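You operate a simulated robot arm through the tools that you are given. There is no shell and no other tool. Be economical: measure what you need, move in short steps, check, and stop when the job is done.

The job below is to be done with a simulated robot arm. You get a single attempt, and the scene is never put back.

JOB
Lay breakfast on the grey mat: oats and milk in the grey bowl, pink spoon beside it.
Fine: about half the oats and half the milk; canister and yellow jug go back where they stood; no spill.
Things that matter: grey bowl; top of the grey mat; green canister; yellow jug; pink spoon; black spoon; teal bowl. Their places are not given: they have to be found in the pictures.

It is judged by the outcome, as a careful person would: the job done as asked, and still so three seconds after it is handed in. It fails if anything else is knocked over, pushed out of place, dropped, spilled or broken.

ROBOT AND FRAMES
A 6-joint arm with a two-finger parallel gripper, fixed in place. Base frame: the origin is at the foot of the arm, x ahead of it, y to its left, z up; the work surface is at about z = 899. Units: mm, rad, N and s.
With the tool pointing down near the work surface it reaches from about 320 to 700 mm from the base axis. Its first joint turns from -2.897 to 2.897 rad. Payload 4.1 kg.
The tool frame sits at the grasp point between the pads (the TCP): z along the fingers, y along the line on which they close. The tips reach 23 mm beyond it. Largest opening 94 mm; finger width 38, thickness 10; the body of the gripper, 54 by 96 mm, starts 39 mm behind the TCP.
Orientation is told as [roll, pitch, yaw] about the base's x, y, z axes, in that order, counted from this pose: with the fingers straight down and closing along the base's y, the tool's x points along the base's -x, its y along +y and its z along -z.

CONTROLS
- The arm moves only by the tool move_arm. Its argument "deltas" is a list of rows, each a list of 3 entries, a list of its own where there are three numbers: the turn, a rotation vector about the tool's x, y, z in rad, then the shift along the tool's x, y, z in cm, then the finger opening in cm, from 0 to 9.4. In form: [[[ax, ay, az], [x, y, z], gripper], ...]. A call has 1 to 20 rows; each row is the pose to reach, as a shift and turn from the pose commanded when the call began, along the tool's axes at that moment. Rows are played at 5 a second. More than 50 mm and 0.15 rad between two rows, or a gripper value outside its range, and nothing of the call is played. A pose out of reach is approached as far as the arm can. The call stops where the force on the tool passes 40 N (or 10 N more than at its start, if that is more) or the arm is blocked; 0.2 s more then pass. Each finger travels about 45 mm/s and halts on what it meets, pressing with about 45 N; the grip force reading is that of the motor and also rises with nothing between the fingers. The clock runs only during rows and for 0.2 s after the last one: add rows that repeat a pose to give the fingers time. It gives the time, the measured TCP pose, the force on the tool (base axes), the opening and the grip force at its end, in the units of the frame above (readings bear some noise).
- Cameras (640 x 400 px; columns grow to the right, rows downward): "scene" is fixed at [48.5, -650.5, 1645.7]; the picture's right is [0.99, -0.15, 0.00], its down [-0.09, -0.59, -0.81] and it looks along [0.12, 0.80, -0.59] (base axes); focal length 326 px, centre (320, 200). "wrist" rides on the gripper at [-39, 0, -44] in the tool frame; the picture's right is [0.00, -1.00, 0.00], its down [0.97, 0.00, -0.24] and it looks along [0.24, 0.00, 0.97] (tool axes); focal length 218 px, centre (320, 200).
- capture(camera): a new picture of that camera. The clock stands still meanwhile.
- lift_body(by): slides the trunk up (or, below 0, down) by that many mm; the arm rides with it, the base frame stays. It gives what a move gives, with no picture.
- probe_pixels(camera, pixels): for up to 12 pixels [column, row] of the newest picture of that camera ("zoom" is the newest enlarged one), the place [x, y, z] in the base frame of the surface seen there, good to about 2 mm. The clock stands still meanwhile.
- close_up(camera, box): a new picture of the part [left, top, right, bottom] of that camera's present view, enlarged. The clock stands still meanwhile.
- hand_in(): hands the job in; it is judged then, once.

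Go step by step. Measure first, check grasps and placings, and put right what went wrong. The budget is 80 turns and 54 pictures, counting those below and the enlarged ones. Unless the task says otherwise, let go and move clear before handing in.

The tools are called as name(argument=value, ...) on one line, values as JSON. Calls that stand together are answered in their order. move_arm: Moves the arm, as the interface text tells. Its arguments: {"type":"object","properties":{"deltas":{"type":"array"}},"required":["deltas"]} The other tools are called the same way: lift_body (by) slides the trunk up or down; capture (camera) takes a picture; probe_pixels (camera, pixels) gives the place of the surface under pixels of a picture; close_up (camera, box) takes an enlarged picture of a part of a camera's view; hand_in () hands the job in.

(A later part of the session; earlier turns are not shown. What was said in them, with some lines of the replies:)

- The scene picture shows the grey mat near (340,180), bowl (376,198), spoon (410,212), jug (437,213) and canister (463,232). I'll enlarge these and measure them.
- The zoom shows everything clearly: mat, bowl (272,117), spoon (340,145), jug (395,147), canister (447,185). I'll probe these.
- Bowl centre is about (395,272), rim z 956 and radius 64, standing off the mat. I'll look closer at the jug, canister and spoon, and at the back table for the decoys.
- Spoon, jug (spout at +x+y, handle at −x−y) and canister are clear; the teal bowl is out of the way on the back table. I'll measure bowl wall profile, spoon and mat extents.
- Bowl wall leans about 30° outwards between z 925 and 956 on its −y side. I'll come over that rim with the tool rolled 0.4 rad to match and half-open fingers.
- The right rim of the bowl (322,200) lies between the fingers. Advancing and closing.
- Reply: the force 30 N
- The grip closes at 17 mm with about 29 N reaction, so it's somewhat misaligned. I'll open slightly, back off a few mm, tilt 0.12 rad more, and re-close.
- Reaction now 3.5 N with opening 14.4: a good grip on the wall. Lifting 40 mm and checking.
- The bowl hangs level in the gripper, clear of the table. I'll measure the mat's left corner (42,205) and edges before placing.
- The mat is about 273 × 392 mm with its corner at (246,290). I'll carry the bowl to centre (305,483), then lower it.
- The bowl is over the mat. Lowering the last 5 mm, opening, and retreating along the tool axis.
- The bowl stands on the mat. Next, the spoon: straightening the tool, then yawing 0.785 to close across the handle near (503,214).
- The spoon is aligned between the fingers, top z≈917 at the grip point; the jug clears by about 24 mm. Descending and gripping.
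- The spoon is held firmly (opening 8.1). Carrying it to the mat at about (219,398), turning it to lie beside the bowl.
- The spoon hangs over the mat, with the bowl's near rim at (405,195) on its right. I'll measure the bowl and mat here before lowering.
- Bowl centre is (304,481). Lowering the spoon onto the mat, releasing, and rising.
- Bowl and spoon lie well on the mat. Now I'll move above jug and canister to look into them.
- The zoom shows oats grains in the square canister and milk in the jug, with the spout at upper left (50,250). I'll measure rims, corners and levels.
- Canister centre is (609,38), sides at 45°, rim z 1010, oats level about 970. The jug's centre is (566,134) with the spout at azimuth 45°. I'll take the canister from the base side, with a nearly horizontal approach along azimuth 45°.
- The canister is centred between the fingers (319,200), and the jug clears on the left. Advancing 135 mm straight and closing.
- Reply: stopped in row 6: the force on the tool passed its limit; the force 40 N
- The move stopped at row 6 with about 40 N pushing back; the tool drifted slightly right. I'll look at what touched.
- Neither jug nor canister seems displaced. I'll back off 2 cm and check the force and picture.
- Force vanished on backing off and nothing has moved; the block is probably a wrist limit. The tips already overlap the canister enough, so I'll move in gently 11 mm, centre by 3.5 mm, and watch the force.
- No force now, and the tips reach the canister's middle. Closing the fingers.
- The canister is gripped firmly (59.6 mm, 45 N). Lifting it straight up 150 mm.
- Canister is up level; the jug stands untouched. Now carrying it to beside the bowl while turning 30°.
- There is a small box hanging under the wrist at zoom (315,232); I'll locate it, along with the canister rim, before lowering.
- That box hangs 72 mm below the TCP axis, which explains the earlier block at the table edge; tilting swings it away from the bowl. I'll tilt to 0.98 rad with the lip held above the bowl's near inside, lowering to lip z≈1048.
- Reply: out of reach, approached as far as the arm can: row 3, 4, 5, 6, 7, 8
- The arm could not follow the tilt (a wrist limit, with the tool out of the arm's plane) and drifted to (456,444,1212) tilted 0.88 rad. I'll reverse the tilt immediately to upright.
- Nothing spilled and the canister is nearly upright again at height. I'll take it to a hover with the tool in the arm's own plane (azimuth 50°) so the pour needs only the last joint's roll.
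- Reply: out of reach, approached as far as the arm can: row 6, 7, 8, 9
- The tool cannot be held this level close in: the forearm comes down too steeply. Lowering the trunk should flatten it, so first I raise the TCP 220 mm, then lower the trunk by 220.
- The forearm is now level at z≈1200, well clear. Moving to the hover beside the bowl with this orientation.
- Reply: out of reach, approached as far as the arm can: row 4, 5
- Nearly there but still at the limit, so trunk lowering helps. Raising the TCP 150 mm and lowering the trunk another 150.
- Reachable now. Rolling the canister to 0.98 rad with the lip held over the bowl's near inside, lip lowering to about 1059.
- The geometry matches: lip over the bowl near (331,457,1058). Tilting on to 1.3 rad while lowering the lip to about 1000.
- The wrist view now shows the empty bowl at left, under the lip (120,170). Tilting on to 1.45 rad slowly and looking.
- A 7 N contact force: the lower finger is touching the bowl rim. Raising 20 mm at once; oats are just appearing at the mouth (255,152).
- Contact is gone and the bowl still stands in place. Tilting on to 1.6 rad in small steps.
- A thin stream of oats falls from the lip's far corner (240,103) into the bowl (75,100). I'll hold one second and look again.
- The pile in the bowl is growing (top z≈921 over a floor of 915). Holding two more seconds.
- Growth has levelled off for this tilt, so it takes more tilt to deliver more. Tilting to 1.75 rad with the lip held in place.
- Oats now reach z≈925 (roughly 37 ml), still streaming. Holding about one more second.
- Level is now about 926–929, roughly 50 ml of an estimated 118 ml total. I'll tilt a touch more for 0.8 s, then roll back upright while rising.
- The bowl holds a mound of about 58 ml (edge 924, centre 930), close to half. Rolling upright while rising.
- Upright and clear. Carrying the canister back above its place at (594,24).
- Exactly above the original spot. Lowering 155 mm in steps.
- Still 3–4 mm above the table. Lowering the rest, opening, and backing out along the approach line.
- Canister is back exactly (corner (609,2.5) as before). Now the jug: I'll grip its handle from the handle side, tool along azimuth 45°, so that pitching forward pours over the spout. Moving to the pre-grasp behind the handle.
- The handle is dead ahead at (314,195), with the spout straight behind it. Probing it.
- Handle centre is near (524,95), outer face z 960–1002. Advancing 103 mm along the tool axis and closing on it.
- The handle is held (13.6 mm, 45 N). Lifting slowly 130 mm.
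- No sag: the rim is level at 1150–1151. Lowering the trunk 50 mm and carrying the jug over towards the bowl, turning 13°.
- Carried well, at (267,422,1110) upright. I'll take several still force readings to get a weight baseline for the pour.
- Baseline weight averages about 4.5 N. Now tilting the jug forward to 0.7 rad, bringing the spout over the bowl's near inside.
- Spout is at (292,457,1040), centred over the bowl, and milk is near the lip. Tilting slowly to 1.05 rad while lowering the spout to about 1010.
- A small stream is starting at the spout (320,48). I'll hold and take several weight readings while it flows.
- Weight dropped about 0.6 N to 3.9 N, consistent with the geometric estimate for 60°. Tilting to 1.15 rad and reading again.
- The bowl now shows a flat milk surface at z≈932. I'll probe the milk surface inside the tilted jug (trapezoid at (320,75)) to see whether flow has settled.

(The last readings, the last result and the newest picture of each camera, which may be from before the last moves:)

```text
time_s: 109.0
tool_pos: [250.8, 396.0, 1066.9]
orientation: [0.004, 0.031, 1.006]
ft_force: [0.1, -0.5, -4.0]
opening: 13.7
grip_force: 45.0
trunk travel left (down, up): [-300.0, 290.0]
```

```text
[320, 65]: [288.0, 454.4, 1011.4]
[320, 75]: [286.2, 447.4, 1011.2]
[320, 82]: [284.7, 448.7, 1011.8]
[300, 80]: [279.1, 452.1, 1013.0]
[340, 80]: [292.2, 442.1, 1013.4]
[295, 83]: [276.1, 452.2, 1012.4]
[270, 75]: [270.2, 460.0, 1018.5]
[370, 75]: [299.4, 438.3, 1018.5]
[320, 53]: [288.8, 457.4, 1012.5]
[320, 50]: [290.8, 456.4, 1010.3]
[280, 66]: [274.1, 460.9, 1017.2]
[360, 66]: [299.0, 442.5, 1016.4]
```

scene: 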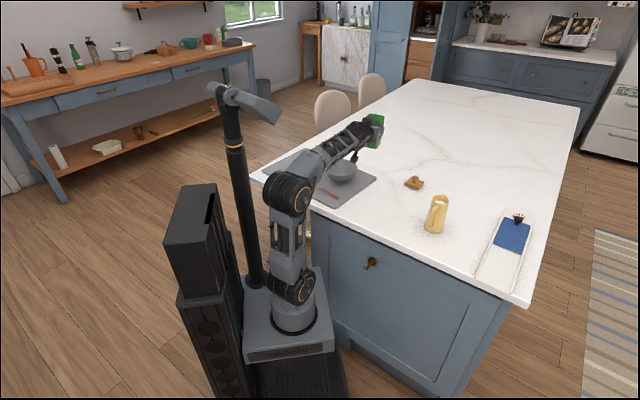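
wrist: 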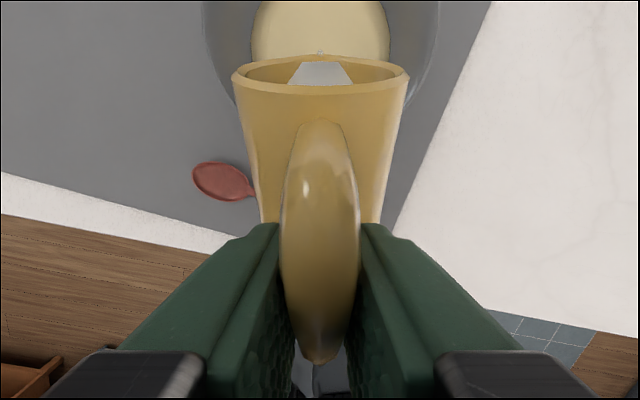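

Settled: milk in the jug stands at z≈1012, at the lip, so by geometry about 70% remains, matching the weight and bowl level. Half should remain at about 1.25 rad. Tilting there and holding.

move_arm(deltas=[[[0, 0.025, 0], [-0.16, 0, -0.13], 0], [[0, 0.05, 0], [-0.32, 0, -0.27], 0], [[0, 0.075, 0], [-0.49, 0, -0.4], 0], [[0, 0.1, 0], [-0.65, 0, -0.53], 0], [[0, 0.104, 0], [-0.68, 0, -0.56], 0], [[0, 0.104, 0], [-0.68, 0, -0.56], 0], [[0, 0.104, 0], [-0.68, 0, -0.56], 0], [[0, 0.104, 0], [-0.68, 0, -0.56], 0], [[0, 0.104, 0], [-0.68, 0, -0.56], 0], [[0, 0.104, 0], [-0.68, 0, -0.56], 0], [[0, 0.104, 0], [-0.68, 0, -0.56], 0], [[0, 0.104, 0], [-0.68, 0, -0.56], 0], [[0, 0.104, 0], [-0.68, 0, -0.56], 0], [[0, 0.104, 0], [-0.68, 0, -0.56], 0], [[0, 0.104, 0], [-0.68, 0, -0.56], 0], [[0, 0.104, 0], [-0.68, 0, -0.56], 0], [[0, 0.104, 0], [-0.68, 0, -0.56], 0], [[0, 0.104, 0], [-0.68, 0, -0.56], 0]])

capture(camera="wrist")

probe_pixels(camera="wrist", pixels=[[320, 20], [320, 5], [280, 20], [360, 20], [245, 20], [395, 20], [320, 65], [320, 75], [320, 80], [305, 75], [335, 75], [320, 35]])

```text
time_s: 112.8
tool_pos: [254.6, 403.4, 1071.0]
orientation: [0.004, 0.136, 1.008]
ft_force: [-0.1, 0.2, -2.6]
opening: 13.3
grip_force: 45.2
trunk travel left (down, up): [-300.0, 290.0]
```

```text
2 pictures are left
```

wrist: 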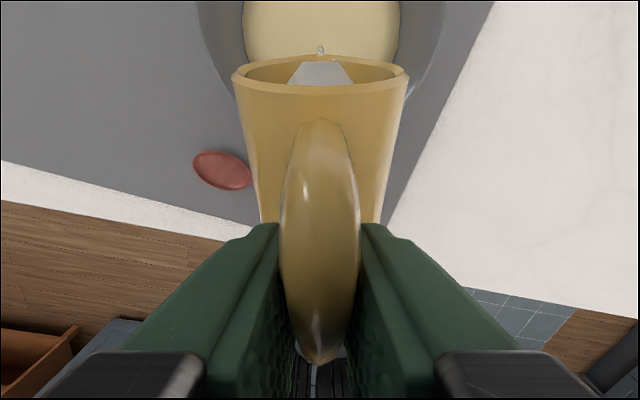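

```text
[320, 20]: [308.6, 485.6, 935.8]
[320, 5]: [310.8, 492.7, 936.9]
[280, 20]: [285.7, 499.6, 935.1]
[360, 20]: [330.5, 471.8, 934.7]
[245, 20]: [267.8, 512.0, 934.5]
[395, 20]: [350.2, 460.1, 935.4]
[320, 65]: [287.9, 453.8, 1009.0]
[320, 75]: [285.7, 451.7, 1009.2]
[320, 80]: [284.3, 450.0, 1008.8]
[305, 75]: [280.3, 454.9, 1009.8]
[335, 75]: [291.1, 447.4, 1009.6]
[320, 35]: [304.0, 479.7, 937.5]
```

Level in the bowl is up to 935.5 and about 54% remains in the jug, still dribbling. Holding two more seconds, then tilting back while rising.

move_arm(deltas=[[[0, 0.01, 0], [-0.07, 0, -0.05], 0], [[0, 0.01, 0], [-0.07, 0, -0.05], 0], [[0, 0.01, 0], [-0.07, 0, -0.05], 0], [[0, 0.01, 0], [-0.07, 0, -0.05], 0], [[0, 0.01, 0], [-0.07, 0, -0.05], 0], [[0, 0.01, 0], [-0.07, 0, -0.05], 0], [[0, 0.01, 0], [-0.07, 0, -0.05], 0], [[0, 0.01, 0], [-0.07, 0, -0.05], 0], [[0, 0.01, 0], [-0.07, 0, -0.05], 0]])

probe_pixels(camera="wrist", pixels=[[320, 20], [320, 5], [280, 20], [360, 20], [320, 65], [320, 75], [320, 80], [335, 75], [300, 10], [340, 10]])

```text
time_s: 114.8
tool_pos: [255.0, 404.2, 1071.7]
orientation: [0.002, 0.147, 1.007]
ft_force: [0.1, 0.6, -3.9]
opening: 13.4
grip_force: 45.5
trunk travel left (down, up): [-300.0, 290.0]
```

```text
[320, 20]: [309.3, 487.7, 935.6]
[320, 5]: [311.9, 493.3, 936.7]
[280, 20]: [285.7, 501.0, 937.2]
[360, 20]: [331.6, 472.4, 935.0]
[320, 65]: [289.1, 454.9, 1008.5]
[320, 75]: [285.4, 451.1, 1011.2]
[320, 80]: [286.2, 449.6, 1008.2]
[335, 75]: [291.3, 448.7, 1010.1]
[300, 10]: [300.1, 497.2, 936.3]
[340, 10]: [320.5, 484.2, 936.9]
```

The milk level in the bowl is about 936, close to the half target. Tilting the jug back upright while rising.

move_arm(deltas=[[[0, -0.133, 0], [0.87, 0, 0.07], 0], [[0, -0.263, 0], [1.65, 0, -0.29], 0], [[0, -0.393, 0], [2.36, 0, -1.09], 0], [[0, -0.523, 0], [2.99, 0, -2.33], 0], [[0, -0.653, 0], [3.45, 0, -3.56], 0], [[0, -0.783, 0], [2.27, 0, -4.99], 0], [[0, -0.913, 0], [0.84, 0, -5.96], 0], [[0, -1.043, 0], [-0.31, 0, -6.39], 0], [[0, -1.173, 0], [-1.34, 0, -5.33], 0], [[0, -1.263, 0], [-1.8, 0, -4.59], 0], [[0, -1.263, 0], [-1.8, 0, -4.59], 0]])

move_arm(deltas=[[[0, 0, 0], [0, 0, 0], 0]])

move_arm(deltas=[[[0, 0, 0], [0, 0, 0], 0]])

move_arm(deltas=[[[0, 0, 0], [0, 0, 0], 0]])

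move_arm(deltas=[[[0, 0, 0], [0, 0, 0], 0]])

move_arm(deltas=[[[0, 0, 0], [0, 0, 0], 0]])

move_arm(deltas=[[[0, 0, 0], [0, 0, 0], 0]])

move_arm(deltas=[[[0, 0, 0], [0, 0, 0], 0]])

```text
time_s: 117.2
tool_pos: [268.6, 423.3, 1114.6]
orientation: [0.009, -1.117, 0.997]
ft_force: [-0.5, -0.8, -3.9]
opening: 13.8
grip_force: 44.3
trunk travel left (down, up): [-300.0, 290.0]
```

```text
time_s: 117.6
tool_pos: [269.4, 424.4, 1114.6]
orientation: [0.009, -1.117, 0.998]
ft_force: [0.1, 0.0, -2.7]
opening: 13.7
grip_force: 45.1
trunk travel left (down, up): [-300.0, 290.0]
```

```text
time_s: 118.0
tool_pos: [269.7, 422.8, 1113.8]
orientation: [0.009, -1.117, 0.999]
ft_force: [-0.5, -0.7, -3.5]
opening: 13.6
grip_force: 44.5
trunk travel left (down, up): [-300.0, 290.0]
```

```text
time_s: 118.4
tool_pos: [270.0, 421.7, 1114.2]
orientation: [0.009, -1.116, 0.997]
ft_force: [-0.1, -0.3, -4.3]
opening: 13.5
grip_force: 44.7
trunk travel left (down, up): [-300.0, 290.0]
```

```text
time_s: 118.8
tool_pos: [269.6, 423.1, 1113.3]
orientation: [0.008, -1.117, 0.999]
ft_force: [-0.3, -0.6, -3.6]
opening: 13.7
grip_force: 44.6
trunk travel left (down, up): [-300.0, 290.0]
```

```text
time_s: 119.2
tool_pos: [269.4, 422.8, 1114.8]
orientation: [0.01, -1.116, 1.0]
ft_force: [-0.1, 0.2, -3.9]
opening: 13.6
grip_force: 45.0
trunk travel left (down, up): [-300.0, 290.0]
```

```text
time_s: 119.6
tool_pos: [269.8, 423.1, 1115.4]
orientation: [0.009, -1.117, 0.997]
ft_force: [0.1, -0.3, -3.2]
opening: 13.8
grip_force: 44.5
trunk travel left (down, up): [-300.0, 290.0]
```

```text
time_s: 120.0
tool_pos: [270.2, 422.8, 1113.9]
orientation: [0.008, -1.116, 0.998]
ft_force: [0.0, 0.8, -2.9]
opening: 13.9
grip_force: 45.0
trunk travel left (down, up): [-300.0, 290.0]
```

The weight drop is about 1.0 N (4.48 → 3.5), roughly half the milk. Carrying the jug back above its place.

move_arm(deltas=[[[0.006, 0, 0.003], [0.19, -1.13, -0.36], 0], [[0.0175, 0, 0.0085], [0.55, -3.3, -1.06], 0], [[0.031, 0, 0.015], [0.98, -5.9, -1.87], 0], [[0.045, 0, 0.022], [1.42, -8.5, -2.71], 0], [[0.0585, 0, 0.0284], [1.85, -11.1, -3.54], 0], [[0.0725, 0, 0.0352], [2.29, -13.76, -4.38], 0], [[0.0865, 0, 0.042], [2.73, -16.4, -5.23], 0], [[0.1, 0, 0.0485], [3.16, -19, -6.05], 0], [[0.114, 0, 0.0553], [3.6, -21.65, -6.89], 0], [[0.128, 0, 0.062], [4.04, -24.3, -7.74], 0], [[0.142, 0, 0.069], [4.49, -26.97, -8.58], 0], [[0.156, 0, 0.0757], [4.93, -29.6, -9.43], 0], [[0.17, 0, 0.0825], [5.37, -32.3, -10.27], 0], [[0.184, 0, 0.0893], [5.81, -34.94, -11.12], 0], [[0.1955, 0, 0.095], [6.18, -37.1, -11.8], 0], [[0.203, 0, 0.0985], [6.41, -38.5, -12.27], 0], [[0.206, 0, 0.1], [6.51, -39.12, -12.45], 0], [[0.206, 0, 0.1], [6.51, -39.12, -12.45], 0]])

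move_arm(deltas=[[[0, 0, 0], [0, 0, 0], 0]])

```text
time_s: 123.8
tool_pos: [523.5, 94.7, 1110.2]
orientation: [0.011, -1.115, 0.769]
ft_force: [-0.5, 1.0, -2.9]
opening: 14.2
grip_force: 45.1
trunk travel left (down, up): [-300.0, 290.0]
```

```text
time_s: 124.2
tool_pos: [522.5, 96.1, 1109.7]
orientation: [0.008, -1.115, 0.769]
ft_force: [0.2, -0.8, -3.6]
opening: 13.7
grip_force: 45.1
trunk travel left (down, up): [-300.0, 290.0]
```

Above the spot. Lowering 130 mm, slowly at the end.

move_arm(deltas=[[[0, 0, 0], [2.2, 0, 1.1], 0], [[0, 0, 0], [4.5, -0.05, 2.2], 0], [[0, 0, 0], [6.7, -0.1, 3.3], 0], [[0, 0, 0], [8.8, -0.1, 4.35], 0], [[0, 0, 0], [10.3, -0.1, 5.08], 0], [[0, 0, 0], [11.1, -0.1, 5.45], 0], [[0, 0, 0], [11.5, -0.1, 5.65], 0], [[0, 0, 0], [11.65, -0.1, 5.72], 0], [[0, 0, 0], [11.65, -0.1, 5.72], 0]])

move_arm(deltas=[[[0, 0, 0], [0, 0, 0], 0]])

```text
time_s: 126.2
tool_pos: [524.4, 95.4, 979.7]
orientation: [0.007, -1.114, 0.77]
ft_force: [0.7, -0.6, -2.9]
opening: 13.4
grip_force: 45.1
trunk travel left (down, up): [-300.0, 290.0]
```

```text
time_s: 126.6
tool_pos: [523.3, 94.3, 980.0]
orientation: [0.009, -1.115, 0.769]
ft_force: [0.2, 0.3, -3.6]
opening: 13.7
grip_force: 45.2
trunk travel left (down, up): [-300.0, 290.0]
```

Still about 1.5 mm up. Setting it down, opening, and backing out along the approach line.

move_arm(deltas=[[[0, 0, 0], [0.1, 0, 0.05], 0], [[0, 0, 0], [0.18, 0, 0.09], 0], [[0, 0, 0], [0.18, 0, 0.09], 0], [[0, 0, 0], [0.18, 0, 0.09], 2], [[0, 0, 0], [0.18, 0, 0.09], 3.5], [[0, 0, 0], [0.18, 0, 0.09], 5], [[0, 0, 0], [0.18, 0, 0.09], 5], [[0, 0, 0], [0.18, 0, -1.5], 5], [[0, 0, 0], [0.18, 0, -4], 5], [[0, 0, 0], [0.18, 0, -8], 5], [[0, 0, 0], [0.18, 0, -12], 5], [[0, 0, 0], [0.18, 0, -12], 5]])

```text
time_s: 129.2
tool_pos: [445.5, 19.2, 1032.0]
orientation: [0.006, -1.115, 0.768]
ft_force: [0.6, 0.1, 0.0]
opening: 49.7
grip_force: 0.1
trunk travel left (down, up): [-300.0, 290.0]
```

Free and clear. Raising the trunk 150 and turning the tool down to look into both vessels from above.

lift_body(by=150)

move_arm(deltas=[[[0, 0.124, 0], [-0.51, -0.23, 0.54], 5], [[0, 0.248, 0], [-1.02, -0.46, 1.08], 5], [[0, 0.372, 0], [-1.53, -0.7, 1.62], 5], [[0, 0.496, 0], [-2.04, -0.93, 2.16], 5], [[0, 0.62, 0], [-2.56, -1.16, 2.7], 5], [[0, 0.744, 0], [-3.07, -1.4, 3.23], 5], [[0, 0.868, 0], [-3.58, -1.63, 3.77], 5], [[0, 0.992, 0], [-4.09, -1.86, 4.3], 5], [[0, 1.116, 0], [-4.6, -2.09, 4.85], 5], [[0, 1.116, 0], [-4.6, -2.09, 4.85], 5]])

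capture(camera="wrist")

```text
time_s: 131.0
tool_pos: [446.7, 20.4, 1181.0]
orientation: [0.007, -1.116, 0.77]
ft_force: [-0.5, 0.8, 0.2]
opening: 50.1
grip_force: 0.0
trunk travel left (down, up): [-450.0, 140.0]
```

```text
time_s: 133.2
tool_pos: [505.7, 51.8, 1200.8]
orientation: [0.004, 0.003, 0.778]
ft_force: [0.5, -0.6, 0.2]
opening: 50.0
grip_force: 0.0
trunk travel left (down, up): [-450.0, 140.0]
```

```text
1 pictures are left
```

wrist: 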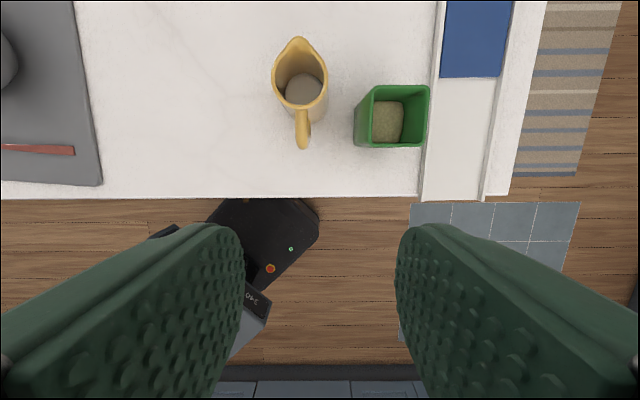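

Both vessels are back and the levels inside are visible: milk at (303,88), oats at (387,120). Probing levels and positions.

probe_pixels(camera="wrist", pixels=[[303, 85], [298, 90], [308, 92], [303, 96], [387, 120], [380, 110], [395, 130], [378, 135], [300, 38], [302, 146], [427, 87], [425, 145]])

```text
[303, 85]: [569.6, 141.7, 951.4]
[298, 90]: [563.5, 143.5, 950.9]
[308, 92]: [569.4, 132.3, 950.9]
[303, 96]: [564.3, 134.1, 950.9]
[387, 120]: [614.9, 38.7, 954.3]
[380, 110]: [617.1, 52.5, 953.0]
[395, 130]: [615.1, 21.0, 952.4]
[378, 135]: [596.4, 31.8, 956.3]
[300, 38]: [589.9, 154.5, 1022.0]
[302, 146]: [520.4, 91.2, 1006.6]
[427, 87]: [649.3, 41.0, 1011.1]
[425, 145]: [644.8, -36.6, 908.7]
```

Milk level is 951 (from 1000), about half. Oats only fell from about 970 to 954, so roughly 28% was poured, which is too little. I'll pour more oats, repeating the proven path, starting with the canister pre-grasp.

move_arm(deltas=[[[0, 0, 0], [2.1, -1.8, 1.3], 8], [[0, 0, 0], [4.1, -3.6, 2.6], 8], [[0, 0, 0], [6.2, -5.5, 4.0], 8], [[0, 0, 0], [8.27, -7.27, 5.28], 8], [[0, 0, 0], [8.27, -7.27, 5.28], 8]])

move_arm(deltas=[[[0, -0.132, 0], [-0.06, -0.09, 1.47], 8], [[0, -0.264, 0], [-0.13, -0.18, 2.94], 8], [[0, -0.396, 0], [-0.19, -0.28, 4.41], 8], [[0, -0.528, 0], [-0.26, -0.37, 5.88], 8], [[0, -0.66, 0], [-0.32, -0.46, 7.35], 8], [[0, -0.793, 0], [-0.38, -0.55, 8.82], 8], [[0, -0.925, 0], [-0.45, -0.64, 10.29], 8], [[0, -1.057, 0], [-0.51, -0.74, 11.76], 8], [[0, -1.189, 0], [-0.58, -0.83, 13.23], 8], [[0, -1.318, 0], [-0.64, -0.92, 14.7], 8], [[0, -1.318, 0], [-0.64, -0.92, 14.7], 8]])

```text
time_s: 134.4
tool_pos: [497.6, -60.5, 1146.9]
orientation: [0.004, 0.001, 0.776]
ft_force: [-0.2, -0.6, 0.1]
opening: 80.0
grip_force: 0.0
trunk travel left (down, up): [-450.0, 140.0]
```

```text
time_s: 136.8
tool_pos: [509.0, -61.0, 1000.7]
orientation: [0.013, -1.319, 0.765]
ft_force: [0.2, -1.3, -0.4]
opening: 80.1
grip_force: 0.0
trunk travel left (down, up): [-450.0, 140.0]
```

Pose matches the earlier pre-grasp. Advancing, closing, lifting 258 mm, then lowering the trunk 100.

move_arm(deltas=[[[0, 0, 0], [-0.05, 0.05, 3], 8], [[0, 0, 0], [-0.1, 0.1, 6], 8], [[0, 0, 0], [-0.15, 0.15, 9], 8], [[0, 0, 0], [-0.18, 0.15, 11.2], 8], [[0, 0, 0], [-0.18, 0.15, 12.3], 8], [[0, 0, 0], [-0.18, 0.15, 12.3], 7], [[0, 0, 0], [-0.18, 0.15, 12.3], 6], [[0, 0, 0], [-0.18, 0.15, 12.3], 5], [[0, 0, 0], [-0.18, 0.15, 12.3], 4], [[0, 0, 0], [-0.18, 0.15, 12.3], 4], [[0, 0, 0], [-0.18, 0.15, 12.3], 4]])

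move_arm(deltas=[[[0, 0, 0], [-0.97, 0, -0.25], 4], [[0, 0, 0], [-2.9, 0, -0.75], 4], [[0, 0, 0], [-5.8, 0, -1.49], 4], [[0, 0, 0], [-8.7, 0, -2.24], 4], [[0, 0, 0], [-11.6, 0, -2.98], 4], [[0, 0, 0], [-14.5, 0, -3.73], 4], [[0, 0, 0], [-17.4, 0, -4.48], 4], [[0, 0, 0], [-20.3, 0, -5.22], 4], [[0, 0, 0], [-23.2, 0, -5.97], 4], [[0, 0, 0], [-24.6, 0, -6.33], 4], [[0, 0, 0], [-25.0, 0, -6.43], 4], [[0, 0, 0], [-25.0, 0, -6.43], 4]])

lift_body(by=-100)

```text
time_s: 139.2
tool_pos: [592.4, 23.0, 971.9]
orientation: [0.012, -1.318, 0.764]
ft_force: [0.6, 1.3, 0.1]
opening: 59.6
grip_force: 45.3
trunk travel left (down, up): [-450.0, 140.0]
```

```text
time_s: 141.8
tool_pos: [592.7, 21.8, 1231.4]
orientation: [0.015, -1.318, 0.764]
ft_force: [-0.6, 0.8, -1.4]
opening: 59.7
grip_force: 45.2
trunk travel left (down, up): [-450.0, 140.0]
```

```text
time_s: 143.1
tool_pos: [593.0, 22.8, 1129.9]
orientation: [0.013, -1.318, 0.763]
ft_force: [-0.5, 0.4, -1.1]
opening: 59.8
grip_force: 45.3
trunk travel left (down, up): [-350.0, 240.0]
```

Canister held, weight normal. Carrying it along the reversed known path to over the bowl, then lowering the trunk 200.

move_arm(deltas=[[[-0.0122, 0.0013, -0.0024], [-1.5, 3.18, 0.39], 4], [[-0.0244, 0.0025, -0.0048], [-2.99, 6.37, 0.77], 4], [[-0.0365, 0.0038, -0.0072], [-4.49, 9.55, 1.16], 4], [[-0.0487, 0.005, -0.0096], [-5.98, 12.74, 1.55], 4], [[-0.061, 0.0063, -0.012], [-7.48, 15.92, 1.93], 4], [[-0.073, 0.0076, -0.0144], [-8.97, 19.1, 2.32], 4], [[-0.085, 0.0089, -0.0168], [-10.47, 22.29, 2.71], 4], [[-0.0974, 0.01, -0.0192], [-11.96, 25.47, 3.09], 4], [[-0.11, 0.0114, -0.0216], [-13.46, 28.66, 3.48], 4], [[-0.122, 0.0127, -0.024], [-14.95, 31.84, 3.87], 4], [[-0.134, 0.014, -0.0264], [-16.45, 35.02, 4.25], 4], [[-0.146, 0.0152, -0.0288], [-17.94, 38.21, 4.64], 4], [[-0.158, 0.0165, -0.0312], [-19.44, 41.39, 5.03], 4], [[-0.1705, 0.0177, -0.0336], [-20.94, 44.58, 5.41], 4], [[-0.1827, 0.019, -0.036], [-22.43, 47.76, 5.8], 4], [[-0.1827, 0.019, -0.036], [-22.43, 47.76, 5.8], 4]])

lift_body(by=-200)

```text
time_s: 146.5
tool_pos: [339.3, 443.8, 1334.4]
orientation: [0.058, -1.301, 0.908]
ft_force: [-0.4, -0.3, -2.1]
opening: 59.8
grip_force: 44.8
trunk travel left (down, up): [-350.0, 240.0]
```

```text
time_s: 148.7
tool_pos: [338.8, 443.3, 1133.9]
orientation: [0.06, -1.301, 0.905]
ft_force: [0.3, 0.2, -1.6]
opening: 59.8
grip_force: 44.9
trunk travel left (down, up): [-150.0, 440.0]
5 turns are left
```

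Everything matches the earlier path. Now rolling the canister to 1.88 rad over the bowl, holding, and looking.

move_arm(deltas=[[[0, 0, -0.14], [0.77, 0, 0.22], 4], [[0, 0, -0.28], [1.63, 0, 0.46], 4], [[0, 0, -0.42], [2.5, 0, 0.71], 4], [[0, 0, -0.56], [3.27, 0, 0.92], 4], [[0, 0, -0.7], [4.13, 0, 1.17], 4], [[0, 0, -0.84], [5.0, 0, 1.41], 4], [[0, 0, -0.96], [5.67, 0, 1.6], 4], [[0, 0, -1.1], [6.34, 0, 1.79], 4], [[0, 0, -1.24], [7.11, 0, 2.01], 4], [[0, 0, -1.38], [7.98, 0, 2.25], 4], [[0, 0, -1.52], [8.84, 0, 2.5], 4], [[0, 0, -1.66], [9.5, 0, 2.7], 4], [[0, 0, -1.75], [9.7, 0.1, 2.75], 4], [[0, 0, -1.82], [9.6, 0.2, 2.8], 4], [[0, 0, -1.88], [9.52, 0.28, 2.85], 4], [[0, 0, -1.88], [9.52, 0.28, 2.85], 4], [[0, 0, -1.88], [9.52, 0.28, 2.85], 4], [[0, 0, -1.88], [9.52, 0.28, 2.85], 4], [[0, 0, -1.88], [9.52, 0.28, 2.85], 4], [[0, 0, -1.88], [9.52, 0.28, 2.85], 4]])

move_arm(deltas=[[[0, 0, 0], [0, 0, 0], 4], [[0, 0, 0], [0, 0, 0], 4], [[0, 0, 0], [0, 0, 0], 4], [[0, 0, 0], [0, 0, 0], 4]])

capture(camera="wrist")

probe_pixels(camera="wrist", pixels=[[40, 40], [60, 80], [20, 80], [80, 40], [40, 120], [240, 150], [230, 140], [260, 152], [225, 152], [100, 90], [20, 20], [250, 140]])

```text
time_s: 152.9
tool_pos: [336.9, 446.9, 1034.9]
orientation: [-1.291, 0.283, 2.619]
ft_force: [0.3, 0.1, -2.4]
opening: 60.0
grip_force: 45.0
trunk travel left (down, up): [-150.0, 440.0]
```

```text
time_s: 153.9
tool_pos: [336.8, 447.0, 1034.6]
orientation: [-1.29, 0.283, 2.618]
ft_force: [-0.1, 0.5, -2.4]
opening: 59.7
grip_force: 45.2
trunk travel left (down, up): [-150.0, 440.0]
```

```text
0 pictures are left
```

wrist: 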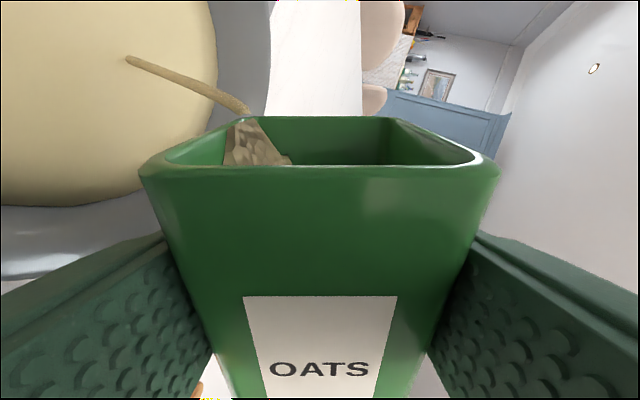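

```text
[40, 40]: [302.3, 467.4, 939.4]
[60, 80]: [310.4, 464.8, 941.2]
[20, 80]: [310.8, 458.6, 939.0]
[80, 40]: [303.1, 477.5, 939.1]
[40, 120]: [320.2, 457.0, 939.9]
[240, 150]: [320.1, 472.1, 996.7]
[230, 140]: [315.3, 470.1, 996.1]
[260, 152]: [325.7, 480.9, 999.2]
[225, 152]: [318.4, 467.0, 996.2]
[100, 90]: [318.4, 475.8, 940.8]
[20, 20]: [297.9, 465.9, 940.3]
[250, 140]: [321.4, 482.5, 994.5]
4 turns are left
```

The bowl level has risen to about 940 and oats still stream; a second more should bring it to about half. Then I roll back upright, raise the trunk and carry the canister back.

move_arm(deltas=[[[0, 0, 0], [0, 0, 0], 4], [[0, 0, 0], [0, 0, 0], 4], [[0, 0, 0], [0, 0, 0], 4], [[0, 0, 0], [0, 0, 0], 4], [[0, 0, 0], [0, 0, 0], 4], [[0, 0, 0.14], [0, -0.05, 0], 4], [[0, 0, 0.28], [0.06, -0.18, -0.06], 4], [[0, 0, 0.42], [0.25, -0.72, -0.23], 4], [[0, 0, 0.56], [0.51, -1.44, -0.46], 4], [[0, 0, 0.7], [0.79, -2.25, -0.71], 4], [[0, 0, 0.84], [1.07, -3.06, -0.97], 4], [[0, 0, 0.98], [1.36, -3.87, -1.23], 4], [[0, 0, 1.12], [1.64, -4.67, -1.48], 4], [[0, 0, 1.26], [1.93, -5.48, -1.74], 4], [[0, 0, 1.4], [2.21, -6.29, -2.0], 4], [[0, 0, 1.54], [2.53, -7.19, -2.28], 4], [[0, 0, 1.68], [2.84, -8.09, -2.57], 4], [[0, 0, 1.82], [3.07, -8.72, -2.76], 4], [[0, 0, 1.88], [3.16, -8.99, -2.85], 4], [[0, 0, 1.88], [3.16, -8.99, -2.85], 4]])

lift_body(by=200)

move_arm(deltas=[[[0.0122, -0.0013, 0.0024], [1.62, -3.01, -0.92], 4], [[0.0244, -0.0025, 0.0048], [3.24, -6.02, -1.85], 4], [[0.0365, -0.0038, 0.0072], [4.86, -9.02, -2.77], 4], [[0.0487, -0.005, 0.0096], [6.48, -12.03, -3.7], 4], [[0.061, -0.0063, 0.012], [8.1, -15.04, -4.62], 4], [[0.073, -0.0076, 0.0144], [9.72, -18.05, -5.54], 4], [[0.085, -0.0089, 0.0168], [11.34, -21.06, -6.47], 4], [[0.0974, -0.01, 0.0192], [12.96, -24.06, -7.39], 4], [[0.11, -0.0114, 0.0216], [14.58, -27.07, -8.32], 4], [[0.122, -0.0127, 0.024], [16.2, -30.08, -9.24], 4], [[0.134, -0.014, 0.0264], [17.82, -33.09, -10.16], 4], [[0.146, -0.0152, 0.0288], [19.44, -36.1, -11.09], 4], [[0.158, -0.0165, 0.0312], [21.06, -39.1, -12.01], 4], [[0.1705, -0.0177, 0.0336], [22.68, -42.11, -12.94], 4], [[0.1827, -0.019, 0.036], [24.3, -45.12, -13.86], 4], [[0.1827, -0.019, 0.036], [24.3, -45.12, -13.86], 4]])

```text
time_s: 158.1
tool_pos: [340.1, 441.9, 1135.2]
orientation: [0.062, -1.301, 0.901]
ft_force: [0.7, -0.4, -1.4]
opening: 59.7
grip_force: 45.0
trunk travel left (down, up): [-150.0, 440.0]
```

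```text
time_s: 160.2
tool_pos: [339.4, 442.8, 1334.9]
orientation: [0.059, -1.3, 0.906]
ft_force: [0.1, -0.2, -1.3]
opening: 59.5
grip_force: 44.5
trunk travel left (down, up): [-350.0, 240.0]
```

```text
time_s: 163.7
tool_pos: [595.1, 23.8, 1130.9]
orientation: [0.015, -1.318, 0.766]
ft_force: [1.0, 0.5, -1.7]
opening: 59.7
grip_force: 45.3
trunk travel left (down, up): [-350.0, 240.0]
3 turns are left
```

Above the original spot again, (595,24,1131). Lowering to just above the table.

move_arm(deltas=[[[0, 0, 0], [2.9, 0, 0.7], 4], [[0, 0, 0], [5.8, 0, 1.4], 4], [[0, 0, 0], [8.7, 0, 2.15], 4], [[0, 0, 0], [11.6, 0, 2.88], 4], [[0, 0, 0], [13.5, 0, 3.37], 4], [[0, 0, 0], [14.5, 0, 3.63], 4], [[0, 0, 0], [14.95, 0, 3.75], 4], [[0, 0, 0], [15.15, 0, 3.8], 4], [[0, 0, 0], [15.15, 0, 3.8], 4], [[0, 0, 0], [15.15, 0, 3.8], 4]])

move_arm(deltas=[[[0, 0, 0], [0, 0, 0], 4]])

move_arm(deltas=[[[0, 0, 0], [0, 0, 0], 4]])

```text
time_s: 165.8
tool_pos: [592.3, 24.2, 972.7]
orientation: [0.014, -1.317, 0.765]
ft_force: [0.2, 0.0, -1.2]
opening: 59.8
grip_force: 45.2
trunk travel left (down, up): [-350.0, 240.0]
```

```text
time_s: 166.2
tool_pos: [592.5, 23.7, 973.8]
orientation: [0.015, -1.318, 0.765]
ft_force: [0.9, -0.2, -1.2]
opening: 59.7
grip_force: 45.0
trunk travel left (down, up): [-350.0, 240.0]
```

```text
time_s: 166.7
tool_pos: [592.4, 24.5, 973.3]
orientation: [0.014, -1.317, 0.765]
ft_force: [-0.2, 0.8, -0.5]
opening: 59.9
grip_force: 45.0
trunk travel left (down, up): [-350.0, 240.0]
2 turns are left
```

About 1.5 mm above the table at (592.4,24.1), matching the grasp point. Setting down, opening, and retreating clear.

move_arm(deltas=[[[0, 0, 0], [0.08, 0, 0.02], 4], [[0, 0, 0], [0.16, 0, 0.04], 4], [[0, 0, 0], [0.16, 0, 0.04], 4], [[0, 0, 0], [0.16, 0, 0.04], 6.3], [[0, 0, 0], [0.16, 0, 0.04], 7.2], [[0, 0, 0], [0.16, 0, 0.04], 8], [[0, 0, 0], [0.16, 0, 0.04], 8], [[0, 0, 0], [0.12, 0, -2], 8], [[0, 0, 0], [0.12, 0, -5], 8], [[0, 0, 0], [0.12, 0, -9], 8], [[0, 0, 0], [0.12, 0, -13], 8], [[0, 0, 0], [0.12, 0, -13], 8]])

move_arm(deltas=[[[0, 0, 0], [-3, 0, -1.5], 8], [[0, 0, 0], [-6, 0, -3], 8], [[0, 0, 0], [-9, 0, -4], 8], [[0, 0, 0], [-9, 0, -4], 8]])

```text
time_s: 169.2
tool_pos: [501.6, -65.1, 1005.9]
orientation: [0.012, -1.32, 0.764]
ft_force: [-0.1, 0.0, -0.4]
opening: 80.0
grip_force: 0.1
trunk travel left (down, up): [-350.0, 240.0]
```

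```text
time_s: 170.2
tool_pos: [492.1, -75.2, 1102.4]
orientation: [0.014, -1.318, 0.764]
ft_force: [-0.1, -0.9, -0.7]
opening: 80.0
grip_force: 0.2
trunk travel left (down, up): [-350.0, 240.0]
1 turns are left
```

The gripper is open and clear at (492,-75,1102), with no force on it. Handing in.

hand_in()

```text
The job is handed in.
```

I handed in the breakfast: the grey bowl is on the mat with oats and milk in it, and the pink spoon lies beside it. The canister and yellow jug are back where they stood, and no spill showed in the pictures I took.

- **Milk:** about half by my estimate. The level in the jug fell from 1000 to 951 mm, and the weight dropped by about 1 N.
- **Oats:** likely near half, but not measured at the end. The first pour gave only about 28%, so I poured again; after that the bowl level rose from about 936 to 940 mm, and I let it run one more second.
- **Final placing:** I had no pictures left after the second oats pour. The canister's return to its spot, and no oats spilling in the last second of pouring, rest on arm readings only.
- **Bowl contact:** during the first oats pour a finger touched the bowl rim with about 7 N. I raised it at once, and the bowl had not visibly moved.
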